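You operate a simulated robot arm through the tools that you are given. There is no shell and no other tool. Be economical: measure what you need, move in short steps, check, and stop when the job is done.

You are at the controls of a simulated robot arm. One attempt, no reset.

JOB
Fit the green belt on the rig and tighten it.
Fine: open the guard for the job and shut it again; leave the red isolator off.

Only the result counts: the job must be done as asked and must still hold three seconds after the hand-in. Knocking over, shifting, dropping, spilling or breaking anything else fails it.

ROBOT AND FRAMES
A 7-joint arm with a fingered hand on a trunk, on a base that drives. Base frame: it is fixed to the floor where the robot stands at the start and does not move with it; the origin is under the middle of the robot, x ahead of it, y to its left, z up. Lengths are in m, angles in degrees, forces in N, time in s.
With the tool pointing down near the work surface it reaches from about 0.1 to 0.62 m from the robot's upright axis, wherever it stands. Its first joint turns from -115.0 to 115.0 degrees. Places, roughly: belt rig [0.5, 0, 1]; deck of the belt rig [0.5, 0, 1]; green belt (25x10x2 cm) [0.8, 1, 0.9]; guard of the belt rig [0.5, 0, 1]; red isolator of the belt rig [0.4, 0.1, 0.9]. Payload 3.1 kg.
The TCP is the grasp point between the finger pads, 0.022 m short of the fingertips. In the tool frame z runs along the fingers and y along their closing line. The gripper opens to 0.112 m. The gripper's body begins 0.06 m behind the TCP. The gripper is a hand of 3 fingers: y runs from the thumb to the fingers, the wrist lies at [0, 0, -0.218] in the tool frame, and closing takes about 1.5 s.
Orientation is that of the tool frame in the base frame, as [roll, pitch, yaw] about the fixed x, y, z axes, in that order (R = Rz(yaw) Ry(pitch) Rx(roll)). With the fingers straight down and closing along the base's y, the tool's x points along the base's -x, its y along +y and its z along -z.

CONTROLS
- The arm moves only by the tool step_arm. Its arguments are lists of equal length, an entry for each row: "turn": the turn, a rotation vector about the base's x, y, z in units of 8 degrees (1.0 is 8 degrees), a list of three; "slide": the shift along the base's x, y, z in units of 20 mm (1.0 is 20 mm), a list of three; "fingers": the finger opening in m, from 0 to 0.112. In form: {"turn": [[ax, ay, az], ...], "slide": [[tx, ty, tz], ...], "fingers": [fingers, ...]}. A call has 1 to 8 rows; each row shifts and turns the commanded pose from where the row before left it. A call with a number of a shift or a turn outside -1 to 1 is refused whole. Rows are played at 5 a second. More than 0.05 m and 8.6 degrees between two rows, or a gripper value outside its range, and nothing of the call is played. A pose out of reach is approached as far as the arm can. The call stops where the force on the tool passes 90 N (or 10 N more than at its start, if that is more) or the arm is blocked; 0.2 s more then pass. The fingers move at their own pace (about 0.108 m/s each) and stop on an object; they squeeze with about 30 N. The grip force told is the motor's: it shows also when the fingers shut on nothing. Time passes only in rows, and 0.2 s behind the last, so rows that do not move let the fingers close. The reply holds the time, the measured pose of the TCP, the force on the tool along the base axes, the opening and the grip force, in the units named above and with some noise, with the torque about the TCP (base axes, N m) and any sound that the robot's microphone picked up.
- Cameras (640 x 400 px; columns grow to the right, rows downward): "scene" is now at [0.008, 0.1239, 1.7828]; the picture's right is [-0.38, -0.93, 0.00], its down [-0.74, 0.30, -0.60] and it looks along [0.55, -0.23, -0.80] (base axes); focal length 291 px, centre (320, 200). "wrist" rides on the gripper at [0.066, 0.003, -0.08] in the tool frame; the picture's right is [-0.05, 1.00, 0.00], its down [-0.77, -0.04, -0.64] and it looks along [-0.64, -0.03, 0.77] (tool axes); focal length 275 px, centre (320, 200). There is no depth. A picture from a camera that has moved, and an enlarged one, comes with that camera's place and axes in the base frame and with its lens.
- grab_frame(camera): a new picture of that camera. The clock stands still meanwhile.
- lift_body(by): slides the trunk up (or, below 0, down) by that many m; the arm and the scene camera ride with it, the base frame stays. It gives what a move gives, with no picture.
- drive_base(legs): drives the robot by 1 to 6 legs, each [ahead, left, turn to the left] in m, m and degrees, along the robot's own axes; the way and the turn of a leg run together, so that a leg with both is an arc; at most 1.5 m and 180 degrees a leg. The arm and the cameras ride along, it lands a little off, and it stops where it bumps. It gives what a move gives.
- grasp_type(shape): the hand has 3 fingers and takes this shape, open, in about a second: jaw (thumb against the fingers, like two jaws); tri (thumb and two fingers); tip (a fingertip pinch); poke (one finger out to press); point (the index stretched); flat (the hand flat); cup (the hand cupped); fist (a fist). The gripper value then closes the fingers along that shape, each until it touches; the sizes above hold for jaw. It gives what a move gives, with no picture.
- head_to(pan, tilt): turns the head with the scene camera to pan (to the left, within 155 degrees either way) and tilt (down, from -29 to 69), counted from straight ahead of the robot. It gives what a move gives.
- enlarge(camera, box): a new picture of the part [left, top, right, bottom] of that camera's present view, enlarged. The clock stands still meanwhile.
- job_done(): hands the job in; it is judged then, once.

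Go step by step. Nothing tells you exact positions but the pictures and the camera data: compare them with the known pose of the tool, close in by small moves and look again before you grip or let go. The budget is 120 turns and 98 pictures, counting those below and the enlarged ones. Unless the task says otherwise, let go and move clear before handing in, and close with one line.

The tools are called after ">>>" as name(argument=value, ...) on one line, values as JSON. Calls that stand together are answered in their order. step_arm: Moves the arm, as the interface text tells. Its arguments: {"type":"object","properties":{"turn":{"type":"array","items":{"type":"array","items":{"type":"number"}}},"slide":{"type":"array","items":{"type":"array","items":{"type":"number"}}},"fingers":{"type":"array","items":{"type":"number"}}},"required":["turn","slide","fingers"]} The other tools are called the same way: lift_body (by) slides the trunk up or down; grasp_type (shape) gives the hand a shape; drive_base (legs) drives the base; head_to (pan, tilt) turns the head that bears the scene camera; grab_frame (camera) takes a picture; enlarge (camera, box) takes an enlarged picture of a part of a camera's view; job_done () hands the job in.

At the start:

```text
time_s: 0.0
tcp_pos: [0.3051, 0.0498, 1.4049]
orientation: [-180.0, -0.1, -180.0]
contact_force: [-0.3, -0.2, 0.0]
ft_torque: [-0.01, 0.02, 0.0]
opening: 0.1118
grip_force: 0.0
shape: jaw
trunk travel left (down, up): [-0.925, 0.065]
robot x, y, heading: [-0.0006, 0.0024, -0.1]
head pan, tilt: [-22.2, 53.3]
```

scene: 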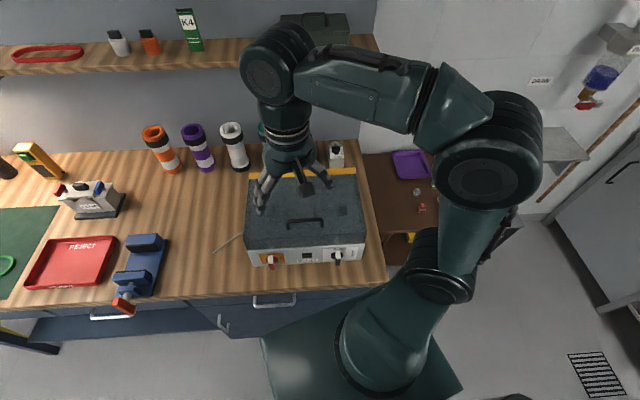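
wrist: 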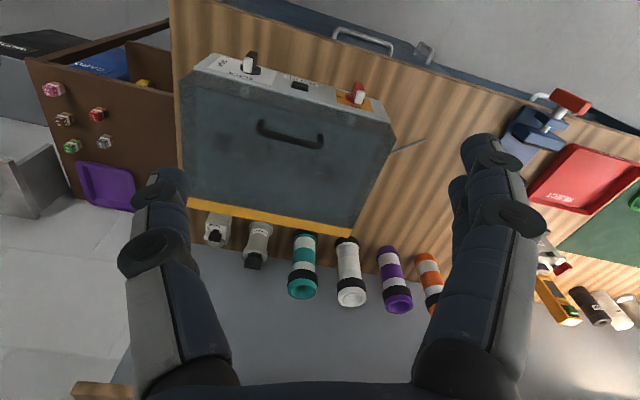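

I see the belt rig as a grey box with a handled lid (the guard), with its switches on the front. The green belt lies to the far left. I'll take a closer look at both first.

>>> enlarge(camera="scene", box=[210, 140, 390, 280])

>>> enlarge(camera="wrist", box=[160, 30, 420, 250])

>>> head_to(pan=45, tilt=45)

>>> grab_frame(camera="scene")

```text
2.86 times, centred on (300, 210) of scene
camera zoom: at [0.008, 0.1239, 1.7828], right [-0.38, -0.93, 0.0], down [-0.74, 0.3, -0.6], along [0.55, -0.23, -0.8], focal length 833 px, centre (377, 171)
```

zoom: 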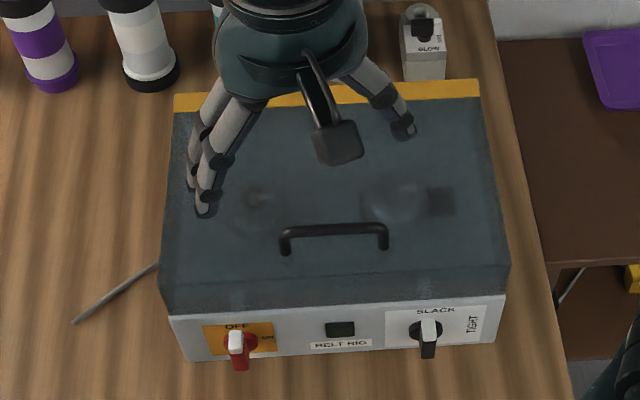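

```text
1.82 times, centred on (290, 140) of wrist
camera zoom: at [0.2383, 0.0544, 1.4856], right [0.05, 1.0, 0.0], down [0.77, -0.04, 0.64], along [0.64, -0.03, -0.77], focal length 500 px, centre (374, 309)
```

zoom: 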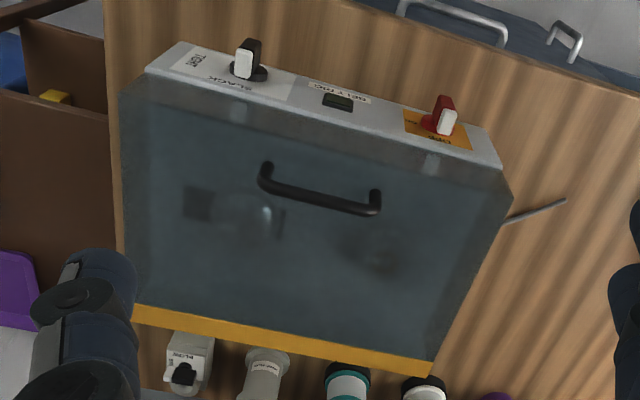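

```text
time_s: 1.4
tcp_pos: [0.3035, 0.0505, 1.4033]
orientation: [180.0, 0.0, -180.0]
contact_force: [1.1, 0.9, 0.7]
ft_torque: [0.02, -0.03, 0.0]
opening: 0.1119
grip_force: 0.1
shape: jaw
trunk travel left (down, up): [-0.925, 0.065]
robot x, y, heading: [-0.0026, 0.0008, -0.0]
head pan, tilt: [45.0, 45.0]
```

```text
93 pictures are left
camera scene: at [-0.0028, 0.2092, 1.794], right [0.71, -0.71, 0.0], down [-0.5, -0.5, -0.71], along [0.5, 0.5, -0.71], focal length 291 px, centre (320, 200)
```

scene: 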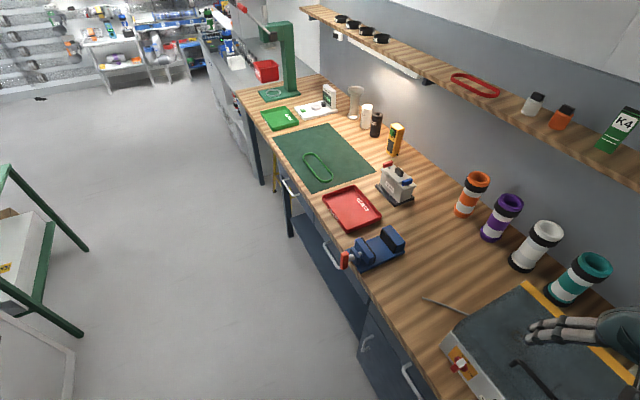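

The guard has its handle toward the front and what looks like a yellow hinge strip at the back. The isolator points to OFF and the tension knob to SLACK. I'll lower the hand for a second line of sight on the handle.

>>> step_arm(turn=[[0, 0, 0], [0, 0, 0], [0, 0, 0], [0, 0, 0], [0, 0, 0], [0, 0, 0], [0, 0, 0]], slide=[[0, -0.4, -1], [0, -0.4, -1], [0, -0.4, -1], [0, -0.4, -1], [0, -0.4, -1], [0, -0.4, -1], [0, -0.4, -1]], fingers=[0.112, 0.112, 0.112, 0.112, 0.112, 0.112, 0.112])

>>> head_to(pan=0, tilt=50)

>>> grab_frame(camera="wrist")

>>> grab_frame(camera="scene")

```text
time_s: 3.0
tcp_pos: [0.3048, -0.0059, 1.2623]
orientation: [180.0, 0.0, 180.0]
contact_force: [0.2, -0.6, 0.1]
ft_torque: [-0.03, 0.04, 0.0]
opening: 0.1119
grip_force: 0.1
shape: jaw
trunk travel left (down, up): [-0.925, 0.065]
robot x, y, heading: [0.0001, -0.0015, -0.1]
head pan, tilt: [45.0, 45.0]
```

```text
time_s: 4.1
tcp_pos: [0.3052, -0.0058, 1.2632]
orientation: [180.0, 0.0, 180.0]
contact_force: [-0.1, -0.5, 1.0]
ft_torque: [0.0, 0.01, 0.02]
opening: 0.1118
grip_force: 0.0
shape: jaw
trunk travel left (down, up): [-0.925, 0.065]
robot x, y, heading: [0.0013, -0.0024, 0.0]
head pan, tilt: [0.0, 50.0]
```

```text
92 pictures are left
camera wrist: at [0.2386, -0.002, 1.3442], right [0.05, 1.0, 0.0], down [0.77, -0.04, 0.64], along [0.64, -0.03, -0.77], focal length 275 px, centre (320, 200)
```

wrist: 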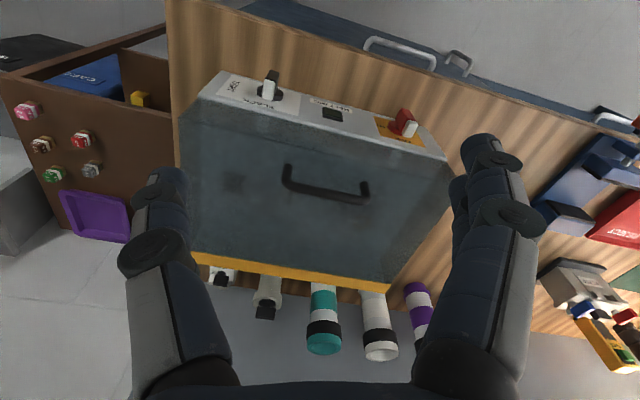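

```text
91 pictures are left
camera scene: at [0.0167, 0.1519, 1.7871], right [0.0, -1.0, 0.0], down [-0.77, 0.0, -0.64], along [0.64, 0.0, -0.77], focal length 291 px, centre (320, 200)
```

scene: 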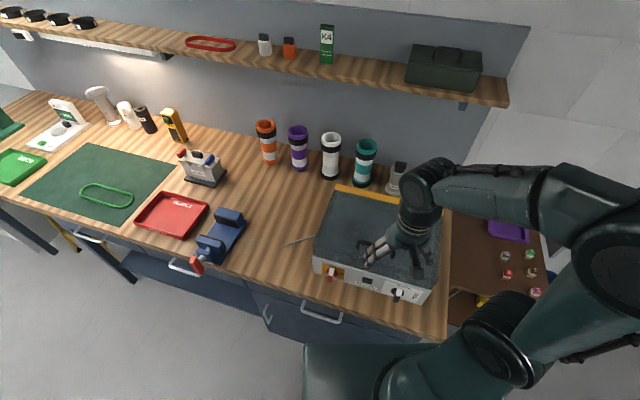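

>>> enlarge(camera="wrist", box=[170, 50, 470, 310])

>>> enlarge(camera="scene", box=[290, 170, 460, 320])

```text
1.54 times, centred on (320, 180) of wrist
camera zoom: at [0.2386, -0.002, 1.3442], right [0.05, 1.0, 0.0], down [0.77, -0.04, 0.64], along [0.64, -0.03, -0.77], focal length 424 px, centre (320, 231)
```

zoom: 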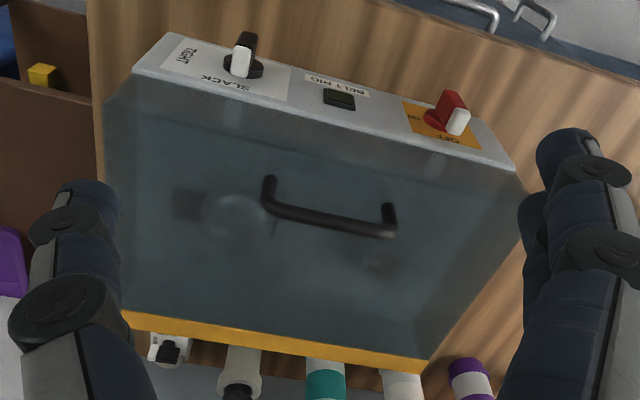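

```text
2.67 times, centred on (375, 245) of scene
camera zoom: at [0.0167, 0.1519, 1.7871], right [0.0, -1.0, 0.0], down [-0.77, 0.0, -0.64], along [0.64, 0.0, -0.77], focal length 777 px, centre (173, 80)
```

zoom: 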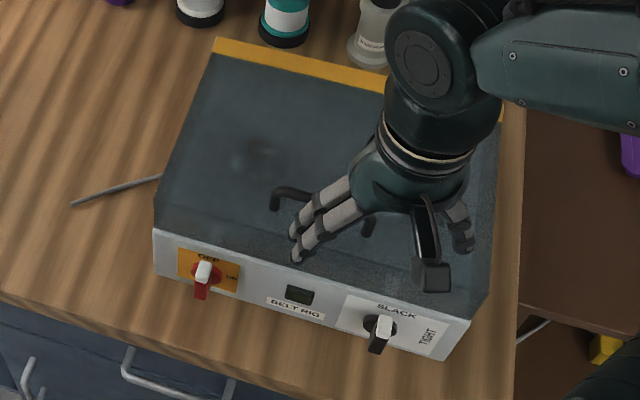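

The handle bar is about 10 cm long, centred near (0.457, -0.007, 1.06), and the rig is yawed about -17°. I'll turn the hand so it closes across the bar and bring it above.

>>> step_arm(turn=[[0, 0, 1], [0, 0, 1], [0, 0, 1], [0, 0, 1], [0, 0, 1], [0, 0, 1], [0, 0, 1], [0, 0, 1]], slide=[[0.9, 0, 0], [0.9, 0, 0], [0.9, 0, 0], [0.9, 0, 0], [0.9, 0, 0], [0.9, 0, 0], [0.9, 0, 0], [0.9, 0, 0]], fingers=[0.112, 0.112, 0.112, 0.112, 0.112, 0.112, 0.112, 0.112])

>>> step_arm(turn=[[0, 0, 1], [0, 0, 0.125], [0, 0, 0], [0, 0, 0]], slide=[[0, 0, -1], [0, 0, -1], [0, 0, -1], [0, 0, -0.5]], fingers=[0.07, 0.07, 0.07, 0.07])

>>> grab_frame(camera="wrist")

>>> enlarge(camera="scene", box=[290, 150, 490, 320])

```text
time_s: 5.9
tcp_pos: [0.4496, -0.0067, 1.2642]
orientation: [180.0, 0.1, -115.8]
contact_force: [-0.1, -0.3, 0.3]
ft_torque: [0.01, 0.02, 0.02]
opening: 0.1116
grip_force: 0.1
shape: jaw
trunk travel left (down, up): [-0.925, 0.065]
robot x, y, heading: [0.0001, 0.0003, 0.2]
head pan, tilt: [0.0, 50.0]
```

```text
time_s: 6.9
tcp_pos: [0.4493, -0.0068, 1.1934]
orientation: [-180.0, 0.1, -107.0]
contact_force: [-0.2, 0.0, -0.3]
ft_torque: [-0.04, 0.0, 0.01]
opening: 0.0702
grip_force: 0.1
shape: jaw
trunk travel left (down, up): [-0.925, 0.065]
robot x, y, heading: [0.0028, 0.0007, -0.1]
head pan, tilt: [0.0, 50.0]
```

```text
88 pictures are left
camera wrist: at [0.4272, -0.0687, 1.2755], right [-0.94, 0.34, 0.0], down [0.26, 0.73, 0.64], along [0.21, 0.6, -0.77], focal length 275 px, centre (320, 200)
```

wrist: 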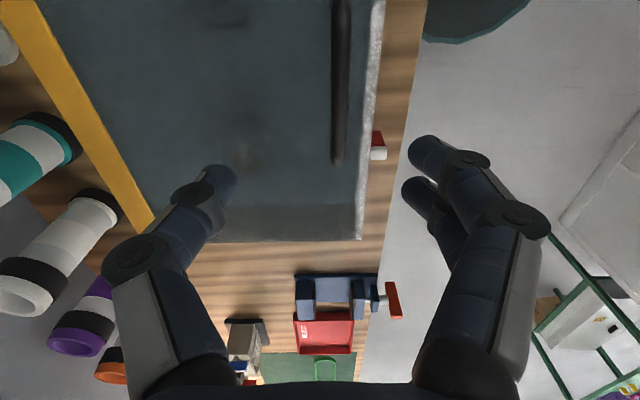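

```text
2.35 times, centred on (390, 235) of scene
camera zoom: at [0.0173, 0.152, 1.7871], right [0.0, -1.0, 0.0], down [-0.77, 0.0, -0.64], along [0.64, 0.0, -0.77], focal length 686 px, centre (155, 118)
```

zoom: 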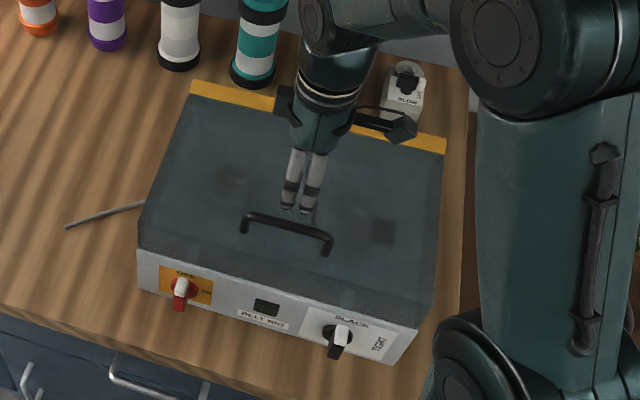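

The new view puts the bar nearer x≈0.438 and z≈1.085. I'll shift and descend partway, then check.

>>> step_arm(turn=[[0, 0, 0], [0, 0, 0], [0, 0, 0], [0, 0, 0]], slide=[[-0.6, 0, -1], [0, 0, -1], [0, 0, -1], [0, 0, -0.9]], fingers=[0.07, 0.07, 0.07, 0.07])

>>> grab_frame(camera="wrist")

>>> enlarge(camera="scene", box=[330, 180, 430, 270])

```text
time_s: 7.9
tcp_pos: [0.4375, -0.0051, 1.1162]
orientation: [179.9, 0.1, -107.0]
contact_force: [0.5, 0.7, 0.0]
ft_torque: [0.03, 0.02, 0.01]
opening: 0.0704
grip_force: 0.1
shape: jaw
trunk travel left (down, up): [-0.925, 0.065]
robot x, y, heading: [-0.0026, -0.0004, -0.2]
head pan, tilt: [0.0, 50.0]
```

```text
86 pictures are left
camera wrist: at [0.4159, -0.0669, 1.1973], right [-0.94, 0.34, 0.0], down [0.26, 0.73, 0.64], along [0.21, 0.6, -0.77], focal length 275 px, centre (320, 200)
```

wrist: 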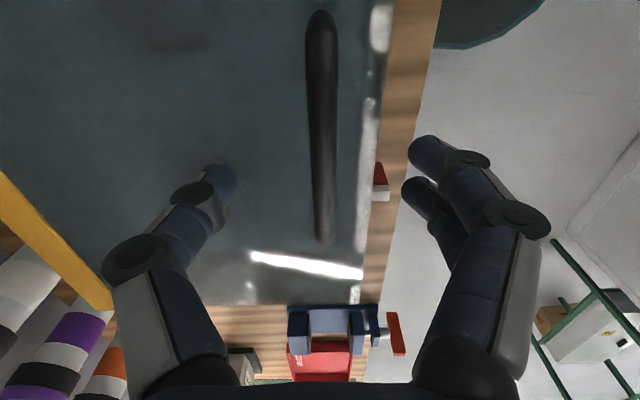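

```text
4.44 times, centred on (380, 225) of scene
camera zoom: at [0.0177, 0.1523, 1.7871], right [0.0, -1.0, 0.0], down [-0.77, 0.0, -0.64], along [0.64, 0.0, -0.77], focal length 1295 px, centre (53, 89)
```

zoom: 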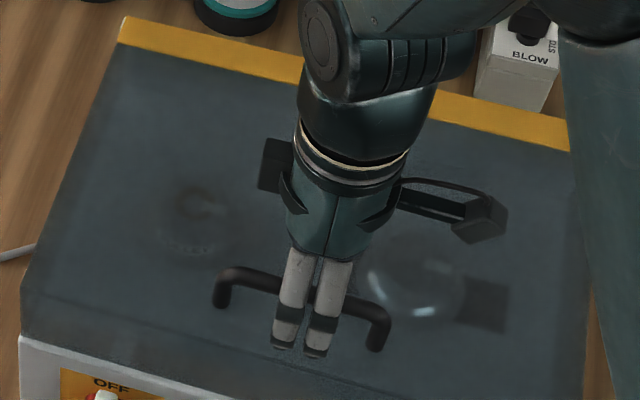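

The bar runs centrally between the fingers. I'll descend to bar height and close.

>>> step_arm(turn=[[0, 0, 0], [0, 0, 0], [0, 0, 0], [0, 0, 0]], slide=[[0, 0, -0.5], [0, 0, -0.4], [0, 0, -0.4], [0, 0, 0]], fingers=[0.07, 0.07, 0.07, 0.07])

>>> grab_frame(camera="wrist")

```text
time_s: 8.9
tcp_pos: [0.4372, -0.0062, 1.0904]
orientation: [-179.9, 0.0, -107.0]
contact_force: [-0.5, -0.2, -0.8]
ft_torque: [0.01, -0.01, -0.01]
opening: 0.0702
grip_force: 0.1
shape: jaw
trunk travel left (down, up): [-0.925, 0.065]
robot x, y, heading: [0.0017, -0.0031, 0.0]
head pan, tilt: [0.0, 50.0]
```

```text
84 pictures are left
camera wrist: at [0.4148, -0.0676, 1.172], right [-0.94, 0.34, 0.0], down [0.26, 0.73, 0.64], along [0.21, 0.6, -0.77], focal length 275 px, centre (320, 200)
```

wrist: 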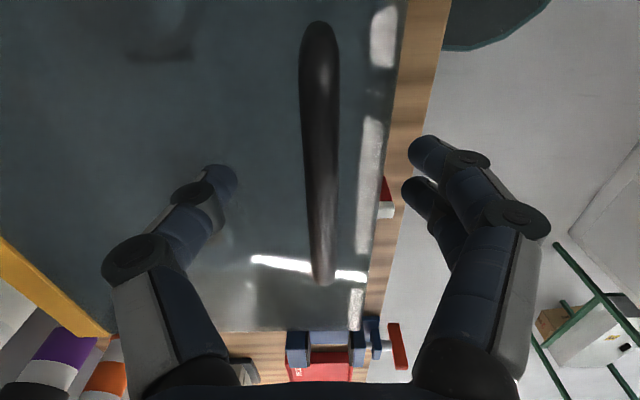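

>>> step_arm(turn=[[0, 0, 0], [0, 0, 0], [0, 0, 0], [0, 0, 0], [0, 0, 0], [0, 0, 0], [0, 0, 0]], slide=[[0, 0, -0.4], [0, 0, 0], [0, 0, 0], [0, 0, 0], [0, 0, 0], [0, 0, 0], [0, 0, 0]], fingers=[0.07, 0.0, 0.0, 0.0, 0.0, 0.0, 0.0])

>>> grab_frame(camera="wrist")

```text
time_s: 10.5
tcp_pos: [0.4376, -0.0063, 1.0821]
orientation: [180.0, 0.0, -106.9]
contact_force: [4.2, -1.3, -2.9]
ft_torque: [0.02, 0.05, 0.0]
opening: 0.0002
grip_force: 30.0
shape: jaw
trunk travel left (down, up): [-0.925, 0.065]
robot x, y, heading: [0.0017, -0.0024, 0.2]
head pan, tilt: [0.0, 50.0]
```

```text
83 pictures are left
camera wrist: at [0.4161, -0.0687, 1.1634], right [-0.94, 0.34, 0.0], down [0.26, 0.73, 0.64], along [0.21, 0.6, -0.77], focal length 275 px, centre (320, 200)
```

wrist: 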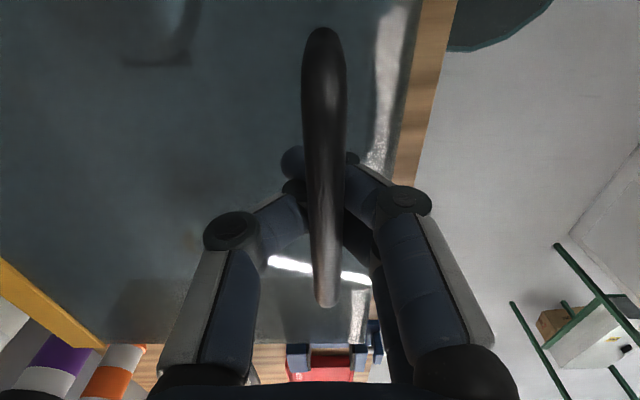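

The pads have met underneath the bar, so the bar is hooked inside the closed fingers, which works for lifting. I'll lift along an arc about the back hinge and watch the force.

>>> step_arm(turn=[[0, 0, 0], [0, 0, 0], [0, 0, 0]], slide=[[0.3, -0.1, 1], [0.41, -0.13, 1], [0.51, -0.16, 1]], fingers=[0, 0, 0])

>>> grab_frame(camera="wrist")

>>> enlarge(camera="scene", box=[290, 150, 490, 320])

```text
time_s: 11.3
tcp_pos: [0.4597, -0.0148, 1.1444]
orientation: [-180.0, -0.1, -107.0]
contact_force: [-4.1, 3.9, -0.5]
ft_torque: [0.0, -0.01, -0.01]
opening: 0.0001
grip_force: 29.9
shape: jaw
trunk travel left (down, up): [-0.925, 0.065]
robot x, y, heading: [-0.0003, -0.003, 0.2]
head pan, tilt: [0.0, 50.0]
```

```text
82 pictures are left
camera wrist: at [0.4376, -0.0773, 1.2254], right [-0.94, 0.34, 0.0], down [0.26, 0.73, 0.64], along [0.21, 0.6, -0.77], focal length 275 px, centre (320, 200)
```

wrist: 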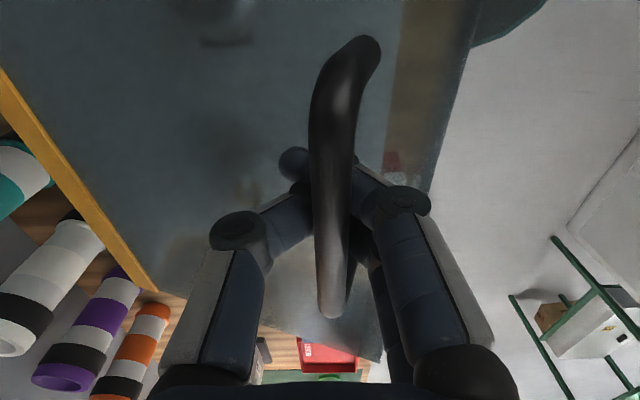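

```text
2.35 times, centred on (390, 235) of scene
camera zoom: at [0.0151, 0.1533, 1.787], right [0.0, -1.0, 0.0], down [-0.77, 0.0, -0.64], along [0.64, 0.0, -0.77], focal length 686 px, centre (155, 118)
```

zoom: 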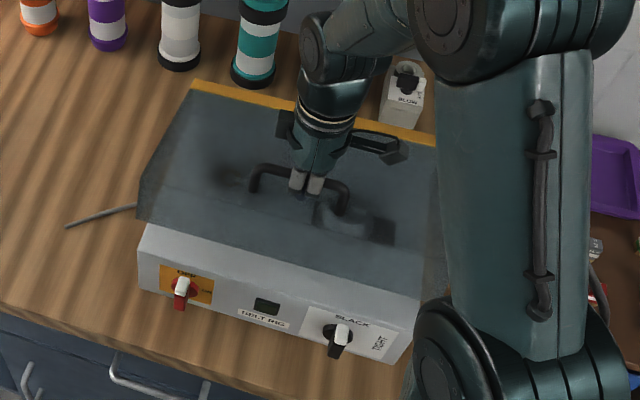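

The lid rises with little force. Continuing the arc.

>>> step_arm(turn=[[0, 0, 0], [0, 0, 0], [0, 0, 0], [0, 0, 0], [0, 0, 0]], slide=[[0.61, -0.19, 0.935], [0.7, -0.22, 0.86], [0.777, -0.246, 0.78], [0.85, -0.27, 0.69], [0.92, -0.29, 0.59]], fingers=[0, 0, 0, 0, 0])

>>> grab_frame(camera="wrist")

>>> grab_frame(camera="scene")

```text
time_s: 12.5
tcp_pos: [0.5409, -0.0347, 1.2197]
orientation: [180.0, 0.0, -107.0]
contact_force: [-3.8, -1.1, 0.8]
ft_torque: [0.03, -0.04, 0.02]
opening: 0.0001
grip_force: 29.7
shape: jaw
trunk travel left (down, up): [-0.925, 0.065]
robot x, y, heading: [-0.0043, 0.0012, -0.1]
head pan, tilt: [0.0, 50.0]
```

```text
80 pictures are left
camera wrist: at [0.5185, -0.0972, 1.3008], right [-0.94, 0.34, 0.0], down [0.26, 0.73, 0.64], along [0.21, 0.6, -0.77], focal length 275 px, centre (320, 200)
```

wrist: 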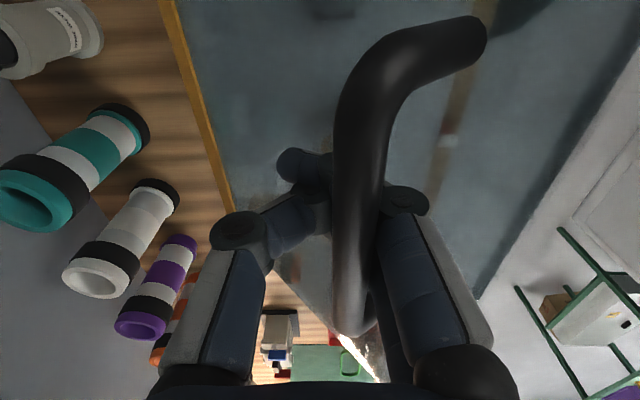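

```text
79 pictures are left
camera scene: at [0.016, 0.1516, 1.7871], right [0.0, -1.0, 0.0], down [-0.77, 0.0, -0.64], along [0.64, 0.0, -0.77], focal length 291 px, centre (320, 200)
```

scene: 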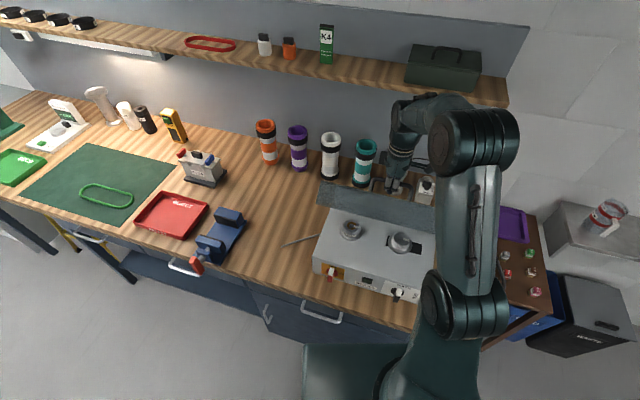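

Pulleys are now visible as the lid nears 50°. I'll carry on while tilting the hand with the lid.

>>> step_arm(turn=[[0.18, 0.57, 0], [0.18, 0.57, 0], [0.18, 0.57, 0], [0.18, 0.57, 0]], slide=[[0.97, -0.308, 0.49], [1, -0.32, 0.38], [1, -0.33, 0.27], [1, -0.33, 0.15]], fingers=[0, 0, 0, 0])

>>> grab_frame(camera="wrist")

>>> enlarge(camera="scene", box=[290, 70, 530, 310])

```text
time_s: 13.5
tcp_pos: [0.588, -0.0548, 1.2343]
orientation: [163.4, 0.2, -107.0]
contact_force: [-2.2, 3.2, 15.8]
ft_torque: [-0.28, -0.82, -0.12]
opening: 0.0001
grip_force: 29.9
shape: jaw
out of reach, approached as far as the arm can: row 4
trunk travel left (down, up): [-0.925, 0.065]
robot x, y, heading: [0.0017, 0.0032, 0.0]
head pan, tilt: [0.0, 50.0]
```

```text
78 pictures are left
camera wrist: at [0.5883, -0.124, 1.313], right [-0.9, 0.32, 0.29], down [0.43, 0.67, 0.6], along [0.0, 0.67, -0.75], focal length 275 px, centre (320, 200)
```

wrist: 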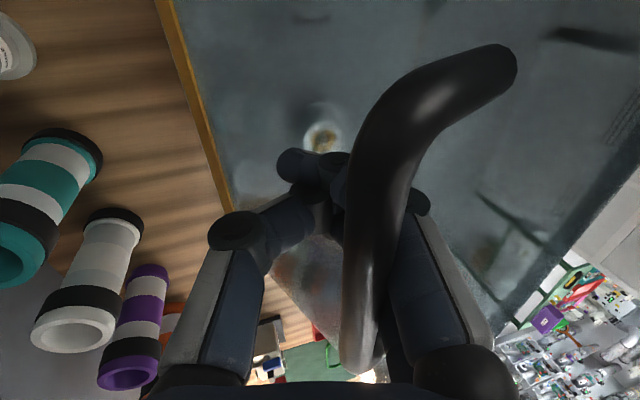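

```text
1.67 times, centred on (410, 190) of scene
camera zoom: at [0.0121, 0.1536, 1.7871], right [0.0, -1.0, 0.0], down [-0.76, 0.0, -0.64], along [0.64, 0.0, -0.76], focal length 486 px, centre (170, 217)
```

zoom: 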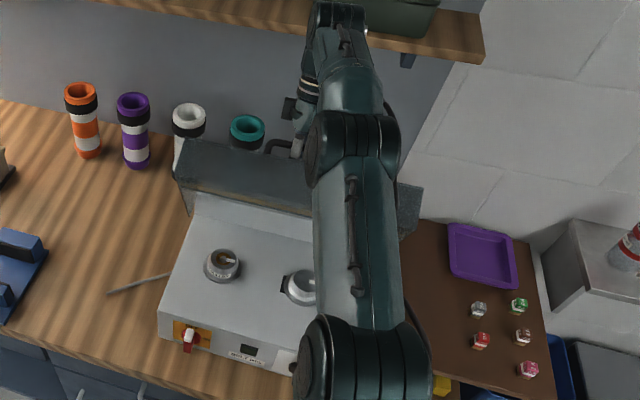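

The arm is at its reach limit with the lid at about 63°. I'll drive the base a few centimetres ahead, which carries the hooked lid along its arc.

>>> drive_base(legs=[[0.05, -0.016, 0]])

>>> grab_frame(camera="wrist")

```text
time_s: 14.4
tcp_pos: [0.64, -0.0717, 1.2332]
orientation: [163.4, 0.0, -107.0]
contact_force: [-1.1, -0.3, 2.1]
ft_torque: [-0.05, -0.08, 0.01]
opening: 0.0002
grip_force: 30.1
shape: jaw
trunk travel left (down, up): [-0.925, 0.065]
robot x, y, heading: [0.05, -0.0142, -0.0]
head pan, tilt: [0.0, 50.0]
```

```text
76 pictures are left
camera wrist: at [0.6399, -0.1414, 1.3122], right [-0.9, 0.32, 0.29], down [0.43, 0.67, 0.6], along [0.0, 0.67, -0.75], focal length 275 px, centre (320, 200)
```

wrist: 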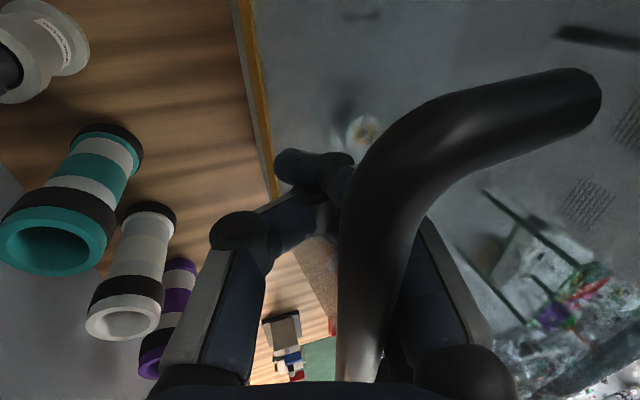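

>>> drive_base(legs=[[0.05, -0.016, 0]])

>>> grab_frame(camera="wrist")

>>> grab_frame(camera="scene")

```text
time_s: 15.3
tcp_pos: [0.6552, -0.078, 1.232]
orientation: [163.1, 0.1, -106.9]
contact_force: [-0.5, 0.4, 0.6]
ft_torque: [-0.01, 0.02, 0.03]
opening: 0.0003
grip_force: 30.2
shape: jaw
trunk travel left (down, up): [-0.925, 0.065]
robot x, y, heading: [0.0619, -0.0197, 0.1]
head pan, tilt: [0.0, 50.0]
stopped in leg 1: the robot was blocked; the commanded pose is now the measured one
```

```text
75 pictures are left
camera wrist: at [0.6559, -0.146, 1.3102], right [-0.9, 0.32, 0.29], down [0.43, 0.67, 0.6], along [0.0, 0.67, -0.75], focal length 275 px, centre (320, 200)
```

wrist: 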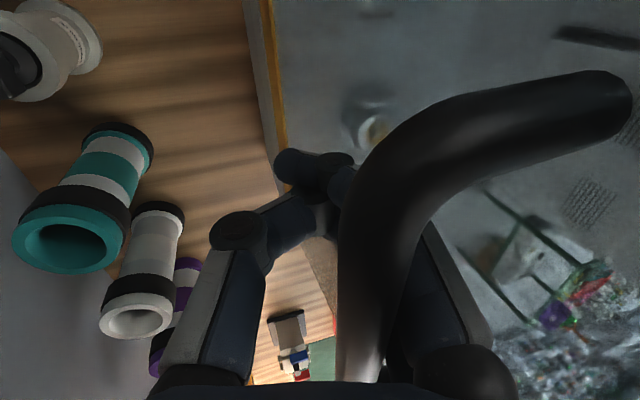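

```text
74 pictures are left
camera scene: at [0.0816, 0.1311, 1.7871], right [0.0, -1.0, 0.0], down [-0.77, 0.0, -0.64], along [0.64, 0.0, -0.77], focal length 291 px, centre (320, 200)
```

scene: 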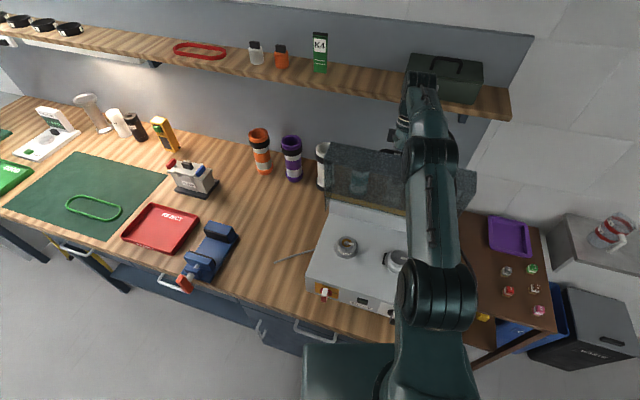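

The base met the bench with the lid at about 82°. Untilting the hand regains reach, so I'll use that to push the lid past vertical.

>>> step_arm(turn=[[-0.15, -0.47, 0], [-0.15, -0.47, 0], [-0.15, -0.47, 0], [-0.15, -0.47, 0]], slide=[[0.6, -0.2, -0.05], [0.6, -0.2, -0.08], [0.6, -0.2, -0.1], [0.6, -0.2, -0.15]], fingers=[0, 0, 0, 0])

>>> grab_frame(camera="wrist")

>>> enlarge(camera="scene", box=[290, 70, 530, 310])

```text
time_s: 16.3
tcp_pos: [0.7028, -0.0924, 1.2244]
orientation: [179.1, 0.0, -106.9]
contact_force: [-0.8, 0.2, 0.7]
ft_torque: [0.0, 0.02, -0.01]
opening: 0.0
grip_force: 30.2
shape: jaw
trunk travel left (down, up): [-0.925, 0.065]
robot x, y, heading: [0.0648, -0.0173, 0.0]
head pan, tilt: [0.0, 50.0]
```

```text
73 pictures are left
camera wrist: at [0.6812, -0.1545, 1.3059], right [-0.94, 0.34, 0.02], down [0.27, 0.72, 0.63], along [0.2, 0.6, -0.77], focal length 275 px, centre (320, 200)
```

wrist: 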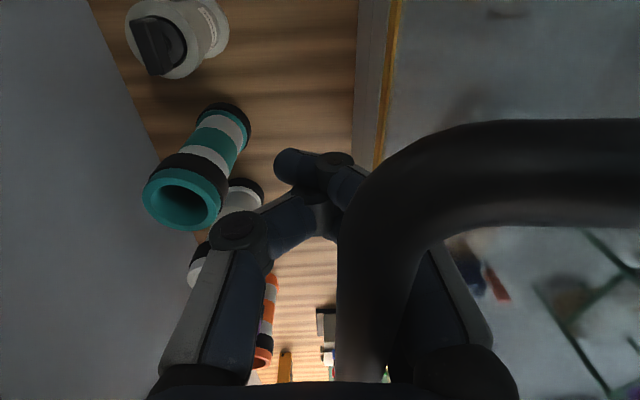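

```text
1.67 times, centred on (410, 190) of scene
camera zoom: at [0.0798, 0.1318, 1.7871], right [0.0, -1.0, 0.0], down [-0.77, 0.0, -0.64], along [0.64, 0.0, -0.77], focal length 486 px, centre (170, 217)
```

zoom: 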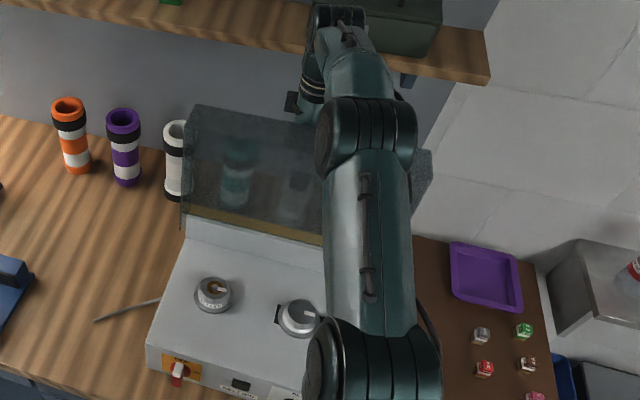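

The lid is at about 96°. I'll push a touch further, then open the fingers slightly to see whether it stays.

>>> step_arm(turn=[[0, 0, 0], [0, 0, 0]], slide=[[0.6, -0.2, -0.25], [0.6, -0.2, -0.3]], fingers=[0, 0])

>>> step_arm(turn=[[0, 0, 0], [0, 0, 0], [0, 0, 0], [0, 0, 0]], slide=[[0, 0, 0], [0, 0, 0], [0, 0, 0], [0, 0, 0]], fingers=[0.045, 0.045, 0.045, 0.045])

>>> grab_frame(camera="wrist")

>>> enlarge(camera="scene", box=[290, 70, 530, 310])

```text
time_s: 16.9
tcp_pos: [0.7133, -0.0981, 1.2135]
orientation: [179.1, -0.1, -107.0]
contact_force: [0.9, -0.7, -0.2]
ft_torque: [-0.01, -0.01, 0.02]
opening: 0.0
grip_force: 29.8
shape: jaw
out of reach, approached as far as the arm can: row 2
trunk travel left (down, up): [-0.925, 0.065]
robot x, y, heading: [0.0612, -0.0219, 0.3]
head pan, tilt: [0.0, 50.0]
```

```text
time_s: 17.9
tcp_pos: [0.7148, -0.0963, 1.2119]
orientation: [179.0, -0.1, -106.9]
contact_force: [1.7, 0.1, -1.5]
ft_torque: [-0.1, -0.25, -0.06]
opening: 0.0406
grip_force: 0.0
shape: jaw
trunk travel left (down, up): [-0.925, 0.065]
robot x, y, heading: [0.0639, -0.0198, 0.1]
head pan, tilt: [0.0, 50.0]
```

```text
71 pictures are left
camera wrist: at [0.694, -0.1592, 1.295], right [-0.94, 0.34, 0.02], down [0.27, 0.72, 0.63], along [0.2, 0.6, -0.77], focal length 275 px, centre (320, 200)
```

wrist: 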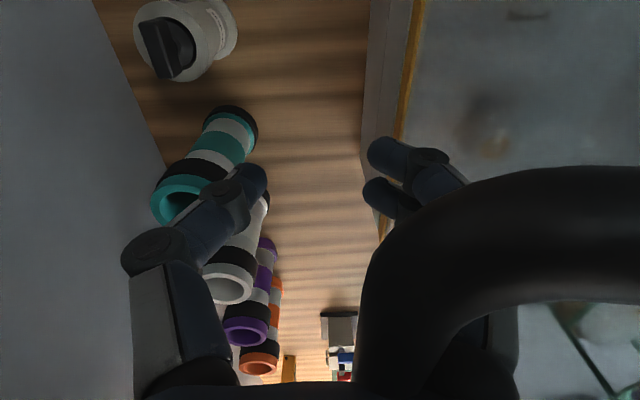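

```text
1.67 times, centred on (410, 190) of scene
camera zoom: at [0.0806, 0.1319, 1.7871], right [0.0, -1.0, 0.0], down [-0.77, 0.0, -0.64], along [0.64, 0.0, -0.77], focal length 486 px, centre (170, 217)
```

zoom: 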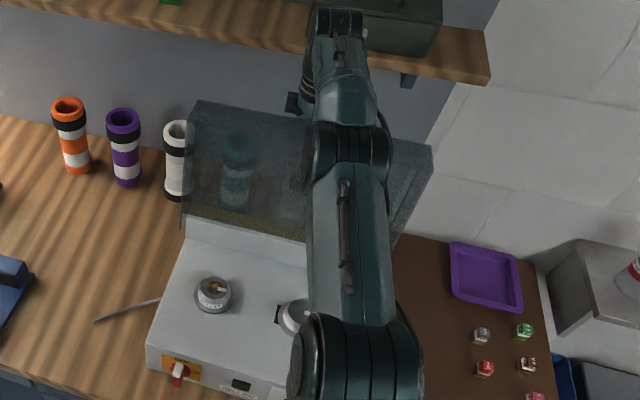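

>>> lift_body(by=0.062)

>>> grab_frame(camera="wrist")

```text
time_s: 18.9
tcp_pos: [0.7154, -0.097, 1.2754]
orientation: [179.0, -0.1, -107.0]
contact_force: [-0.2, 0.3, -0.2]
ft_torque: [0.04, 0.0, -0.02]
opening: 0.0443
grip_force: 0.2
shape: jaw
trunk travel left (down, up): [-0.987, 0.003]
robot x, y, heading: [0.062, -0.0205, -0.1]
head pan, tilt: [0.0, 50.0]
```

```text
69 pictures are left
camera wrist: at [0.6932, -0.1592, 1.3574], right [-0.94, 0.34, 0.02], down [0.27, 0.72, 0.63], along [0.2, 0.6, -0.77], focal length 275 px, centre (320, 200)
```

wrist: 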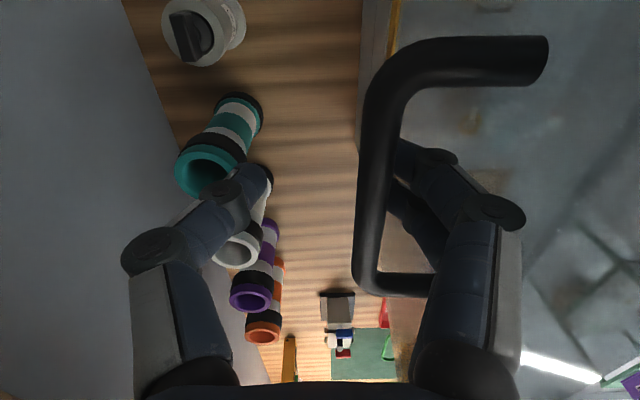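

The lid stays put. I'll raise the hand a bit more to clear the bar, then retreat toward the robot.

>>> step_arm(turn=[[0, 0, 0], [0, 0, 0]], slide=[[0, 0, 1], [0, 0, 1]], fingers=[0.045, 0.045])

>>> grab_frame(camera="wrist")

```text
time_s: 19.5
tcp_pos: [0.7053, -0.097, 1.3165]
orientation: [179.0, 0.0, -107.0]
contact_force: [0.1, -0.3, -0.1]
ft_torque: [0.0, 0.0, 0.0]
opening: 0.0449
grip_force: 0.0
shape: jaw
out of reach, approached as far as the arm can: row 1, 2
trunk travel left (down, up): [-0.987, 0.003]
robot x, y, heading: [0.0644, -0.0204, 0.3]
head pan, tilt: [0.0, 50.0]
```

```text
68 pictures are left
camera wrist: at [0.6838, -0.1593, 1.3971], right [-0.94, 0.34, 0.02], down [0.27, 0.72, 0.63], along [0.2, 0.6, -0.77], focal length 275 px, centre (320, 200)
```

wrist: 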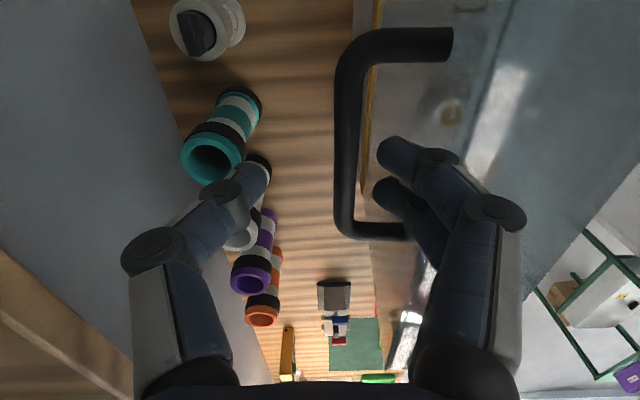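

The bar is now below the fingertips, but the lid's sloped edge still stands between the hand and the robot. I'll slide out sideways to the right, parallel to the lid.

>>> step_arm(turn=[[0, 0, 0], [0, 0, 0], [0, 0, 0], [0, 0, 0], [0, 0, 0], [0, 0, 0], [0, 0, 0], [0, 0, 0]], slide=[[-0.3, -0.95, 0.2], [-0.3, -0.95, 0.2], [-0.3, -0.95, 0.2], [-0.3, -0.95, 0.2], [-0.3, -0.95, 0.2], [-0.3, -0.95, 0.2], [-0.3, -0.95, 0.2], [-0.3, -0.95, 0.2]], fingers=[0.045, 0.045, 0.045, 0.045, 0.045, 0.045, 0.045, 0.045])

>>> grab_frame(camera="scene")

>>> grab_frame(camera="wrist")

```text
time_s: 21.3
tcp_pos: [0.6334, -0.2114, 1.3333]
orientation: [179.2, -0.2, -107.0]
contact_force: [0.0, 0.5, 0.6]
ft_torque: [0.0, 0.01, -0.01]
opening: 0.045
grip_force: 0.0
shape: jaw
out of reach, approached as far as the arm can: row 4, 5, 6, 7, 8
trunk travel left (down, up): [-0.987, 0.003]
robot x, y, heading: [0.0601, -0.0209, -0.0]
head pan, tilt: [0.0, 50.0]
```

```text
67 pictures are left
camera scene: at [0.0793, 0.1322, 1.849], right [0.0, -1.0, 0.0], down [-0.77, 0.0, -0.64], along [0.64, 0.0, -0.77], focal length 291 px, centre (320, 200)
```

scene: 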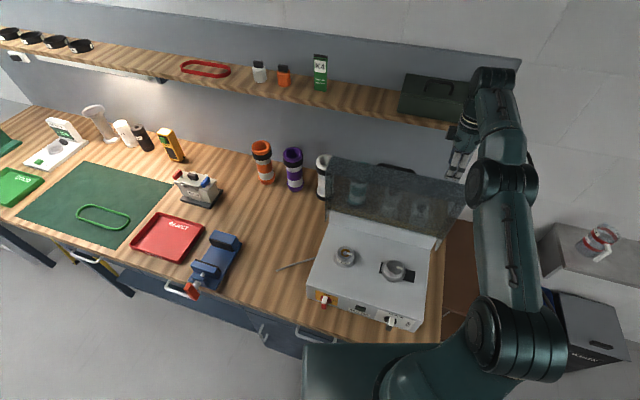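

```text
66 pictures are left
camera wrist: at [0.6125, -0.2733, 1.4137], right [-0.94, 0.34, 0.02], down [0.27, 0.72, 0.63], along [0.2, 0.6, -0.77], focal length 275 px, centre (320, 200)
```

wrist: 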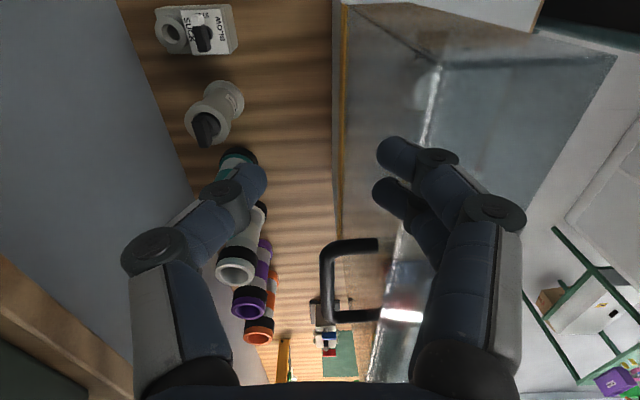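

>>> step_arm(turn=[[0, 0, 0], [0, 0, 0], [0, 0, 0], [0, 0, 0], [0, 0, 0]], slide=[[0, 0, 1], [0, 0, 1], [-0.5, -0.8, 0.5], [-0.5, -0.8, 0], [-0.5, -0.8, 0]], fingers=[0.045, 0.045, 0.045, 0.045, 0.045])

>>> grab_frame(camera="scene")

>>> grab_frame(camera="wrist")

```text
time_s: 22.5
tcp_pos: [0.6047, -0.221, 1.3553]
orientation: [179.1, -0.1, -107.2]
contact_force: [-0.7, 0.2, 0.3]
ft_torque: [0.02, 0.0, 0.01]
opening: 0.0448
grip_force: 0.1
shape: jaw
out of reach, approached as far as the arm can: row 1, 2, 3, 4, 5
trunk travel left (down, up): [-0.987, 0.003]
robot x, y, heading: [0.0619, -0.0197, 0.2]
head pan, tilt: [0.0, 50.0]
```

```text
65 pictures are left
camera scene: at [0.0798, 0.1324, 1.849], right [0.0, -1.0, 0.0], down [-0.77, 0.0, -0.64], along [0.64, 0.0, -0.77], focal length 291 px, centre (320, 200)
```

scene: 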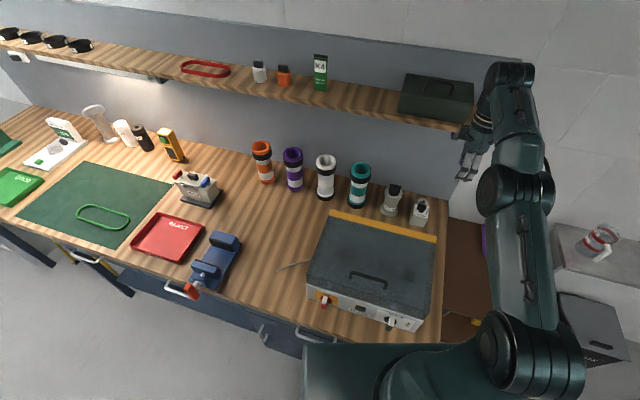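

```text
64 pictures are left
camera wrist: at [0.5834, -0.283, 1.4379], right [-0.94, 0.34, 0.02], down [0.27, 0.72, 0.63], along [0.2, 0.6, -0.77], focal length 275 px, centre (320, 200)
```

wrist: 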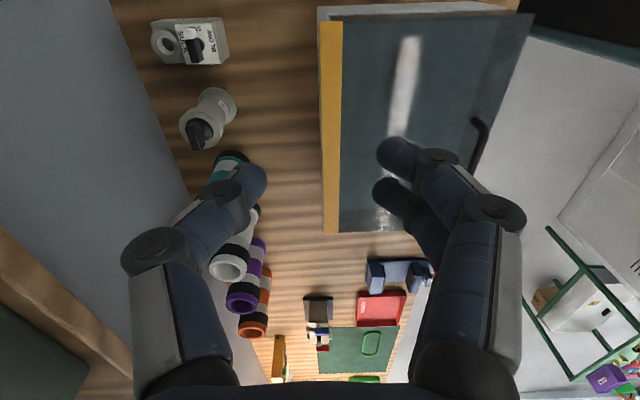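

The retreat dragged the lid shut again, but nothing else seems disturbed. I'll redo it and this time exit sideways by driving the base at constant height. First, back above the handle.

>>> step_arm(turn=[[0, 0, 0], [0, 0, 0], [0, 0, 0], [0, 0, 0], [0, 0, 0], [0, 0, 0], [0, 0, 0], [0, 0, 0]], slide=[[-1, 1, -0.5], [-1, 1, -0.5], [-1, 1, -0.5], [-1, 1, -0.5], [-1, 1, -0.5], [-1, 1, -0.5], [-1, 1, -0.5], [-1, 1, -0.5]], fingers=[0.07, 0.07, 0.07, 0.07, 0.07, 0.07, 0.07, 0.07])

```text
time_s: 24.3
tcp_pos: [0.4457, -0.0596, 1.275]
orientation: [179.1, 0.0, -106.9]
contact_force: [-0.7, 0.4, -0.6]
ft_torque: [0.01, -0.05, 0.02]
opening: 0.0695
grip_force: 0.1
shape: jaw
trunk travel left (down, up): [-0.987, 0.003]
robot x, y, heading: [0.0642, -0.0219, -0.1]
head pan, tilt: [0.0, 50.0]
```

>>> step_arm(turn=[[0, 0, 0], [0, 0, 0], [0, 0, 0], [0, 0, 0], [0, 0, 0], [0, 0, 0], [0, 0, 0], [0, 0, 0]], slide=[[-0.1, 0.67, -0.9], [-0.1, 0.67, -0.9], [-0.1, 0.67, -0.9], [-0.1, 0.67, -0.9], [0, 0, -1], [0, 0, -1], [0, 0, -1], [0, 0, -1]], fingers=[0.07, 0.07, 0.07, 0.07, 0.07, 0.07, 0.07, 0.07])

>>> grab_frame(camera="wrist")

>>> enlarge(camera="scene", box=[250, 130, 490, 340])

```text
time_s: 26.1
tcp_pos: [0.4383, -0.0046, 1.1238]
orientation: [179.0, -0.1, -107.0]
contact_force: [0.5, -0.3, -0.4]
ft_torque: [-0.01, 0.02, -0.02]
opening: 0.0696
grip_force: 0.1
shape: jaw
trunk travel left (down, up): [-0.987, 0.003]
robot x, y, heading: [0.0599, -0.0218, 0.2]
head pan, tilt: [0.0, 50.0]
```

```text
63 pictures are left
camera wrist: at [0.4181, -0.067, 1.2049], right [-0.94, 0.34, 0.02], down [0.27, 0.72, 0.63], along [0.2, 0.6, -0.77], focal length 275 px, centre (320, 200)
```

wrist: 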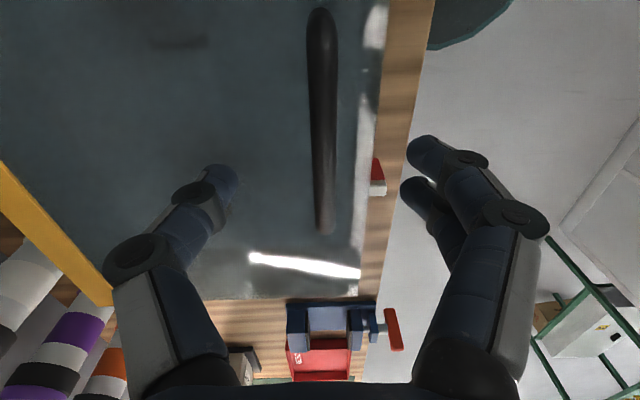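

```text
1.90 times, centred on (370, 235) of scene
camera zoom: at [0.0806, 0.1321, 1.8491], right [0.0, -1.0, 0.0], down [-0.77, 0.0, -0.64], along [0.64, 0.0, -0.77], focal length 555 px, centre (225, 133)
```

zoom: 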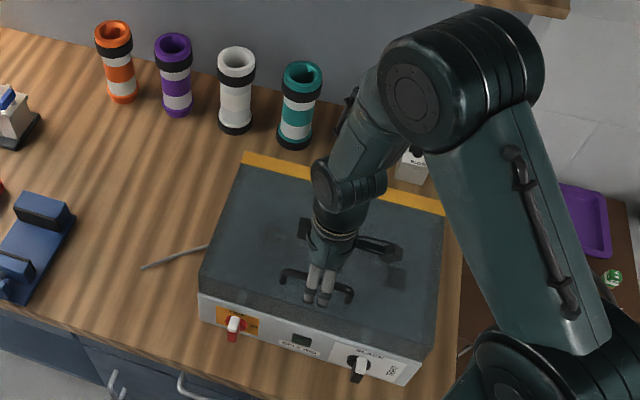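

Same alignment as before. Lower, close, and lift.

>>> step_arm(turn=[[0, 0, 0], [0, 0, 0], [0, 0, 0], [0, 0, 0], [0, 0, 0], [0, 0, 0], [0, 0, 0], [0, 0, 0]], slide=[[0, 0, -0.7], [0, 0, -0.7], [0, 0, -0.6], [0, 0, 0], [0, 0, 0], [0, 0, 0], [0, 0, 0], [0, 0, 0]], fingers=[0.07, 0.07, 0.07, 0, 0, 0, 0, 0])

>>> step_arm(turn=[[0, 0, 0], [0, 0, 0], [0, 0, 0], [0, 0, 0], [0, 0, 0], [0, 0, 0], [0, 0, 0], [0, 0, 0]], slide=[[0.3, -0.1, 1], [0.41, -0.13, 1], [0.51, -0.16, 1], [0.61, -0.19, 0.95], [0.7, -0.22, 0.9], [0.777, -0.246, 0.85], [0.85, -0.27, 0.8], [0.92, -0.29, 0.7]], fingers=[0, 0, 0, 0, 0, 0, 0, 0])

>>> grab_frame(camera="wrist")

```text
time_s: 27.9
tcp_pos: [0.4381, -0.005, 1.0841]
orientation: [179.0, -0.1, -107.0]
contact_force: [1.6, 0.0, -3.5]
ft_torque: [0.01, -0.01, 0.01]
opening: 0.0001
grip_force: 29.5
shape: jaw
trunk travel left (down, up): [-0.987, 0.003]
robot x, y, heading: [0.0619, -0.0177, 0.1]
head pan, tilt: [0.0, 50.0]
```

```text
time_s: 29.7
tcp_pos: [0.5394, -0.0366, 1.229]
orientation: [179.0, -0.1, -107.0]
contact_force: [-1.9, -0.4, 0.8]
ft_torque: [-0.02, -0.06, 0.01]
opening: 0.0001
grip_force: 29.5
shape: jaw
trunk travel left (down, up): [-0.987, 0.003]
robot x, y, heading: [0.0637, -0.0202, 0.0]
head pan, tilt: [0.0, 50.0]
```

```text
61 pictures are left
camera wrist: at [0.5181, -0.0999, 1.3091], right [-0.94, 0.34, 0.02], down [0.27, 0.72, 0.63], along [0.2, 0.6, -0.77], focal length 275 px, centre (320, 200)
```

wrist: 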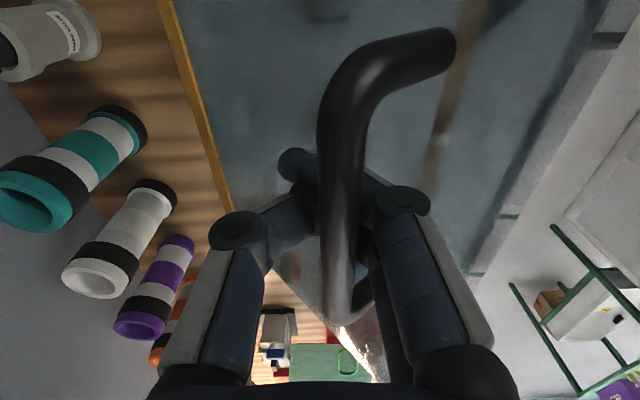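

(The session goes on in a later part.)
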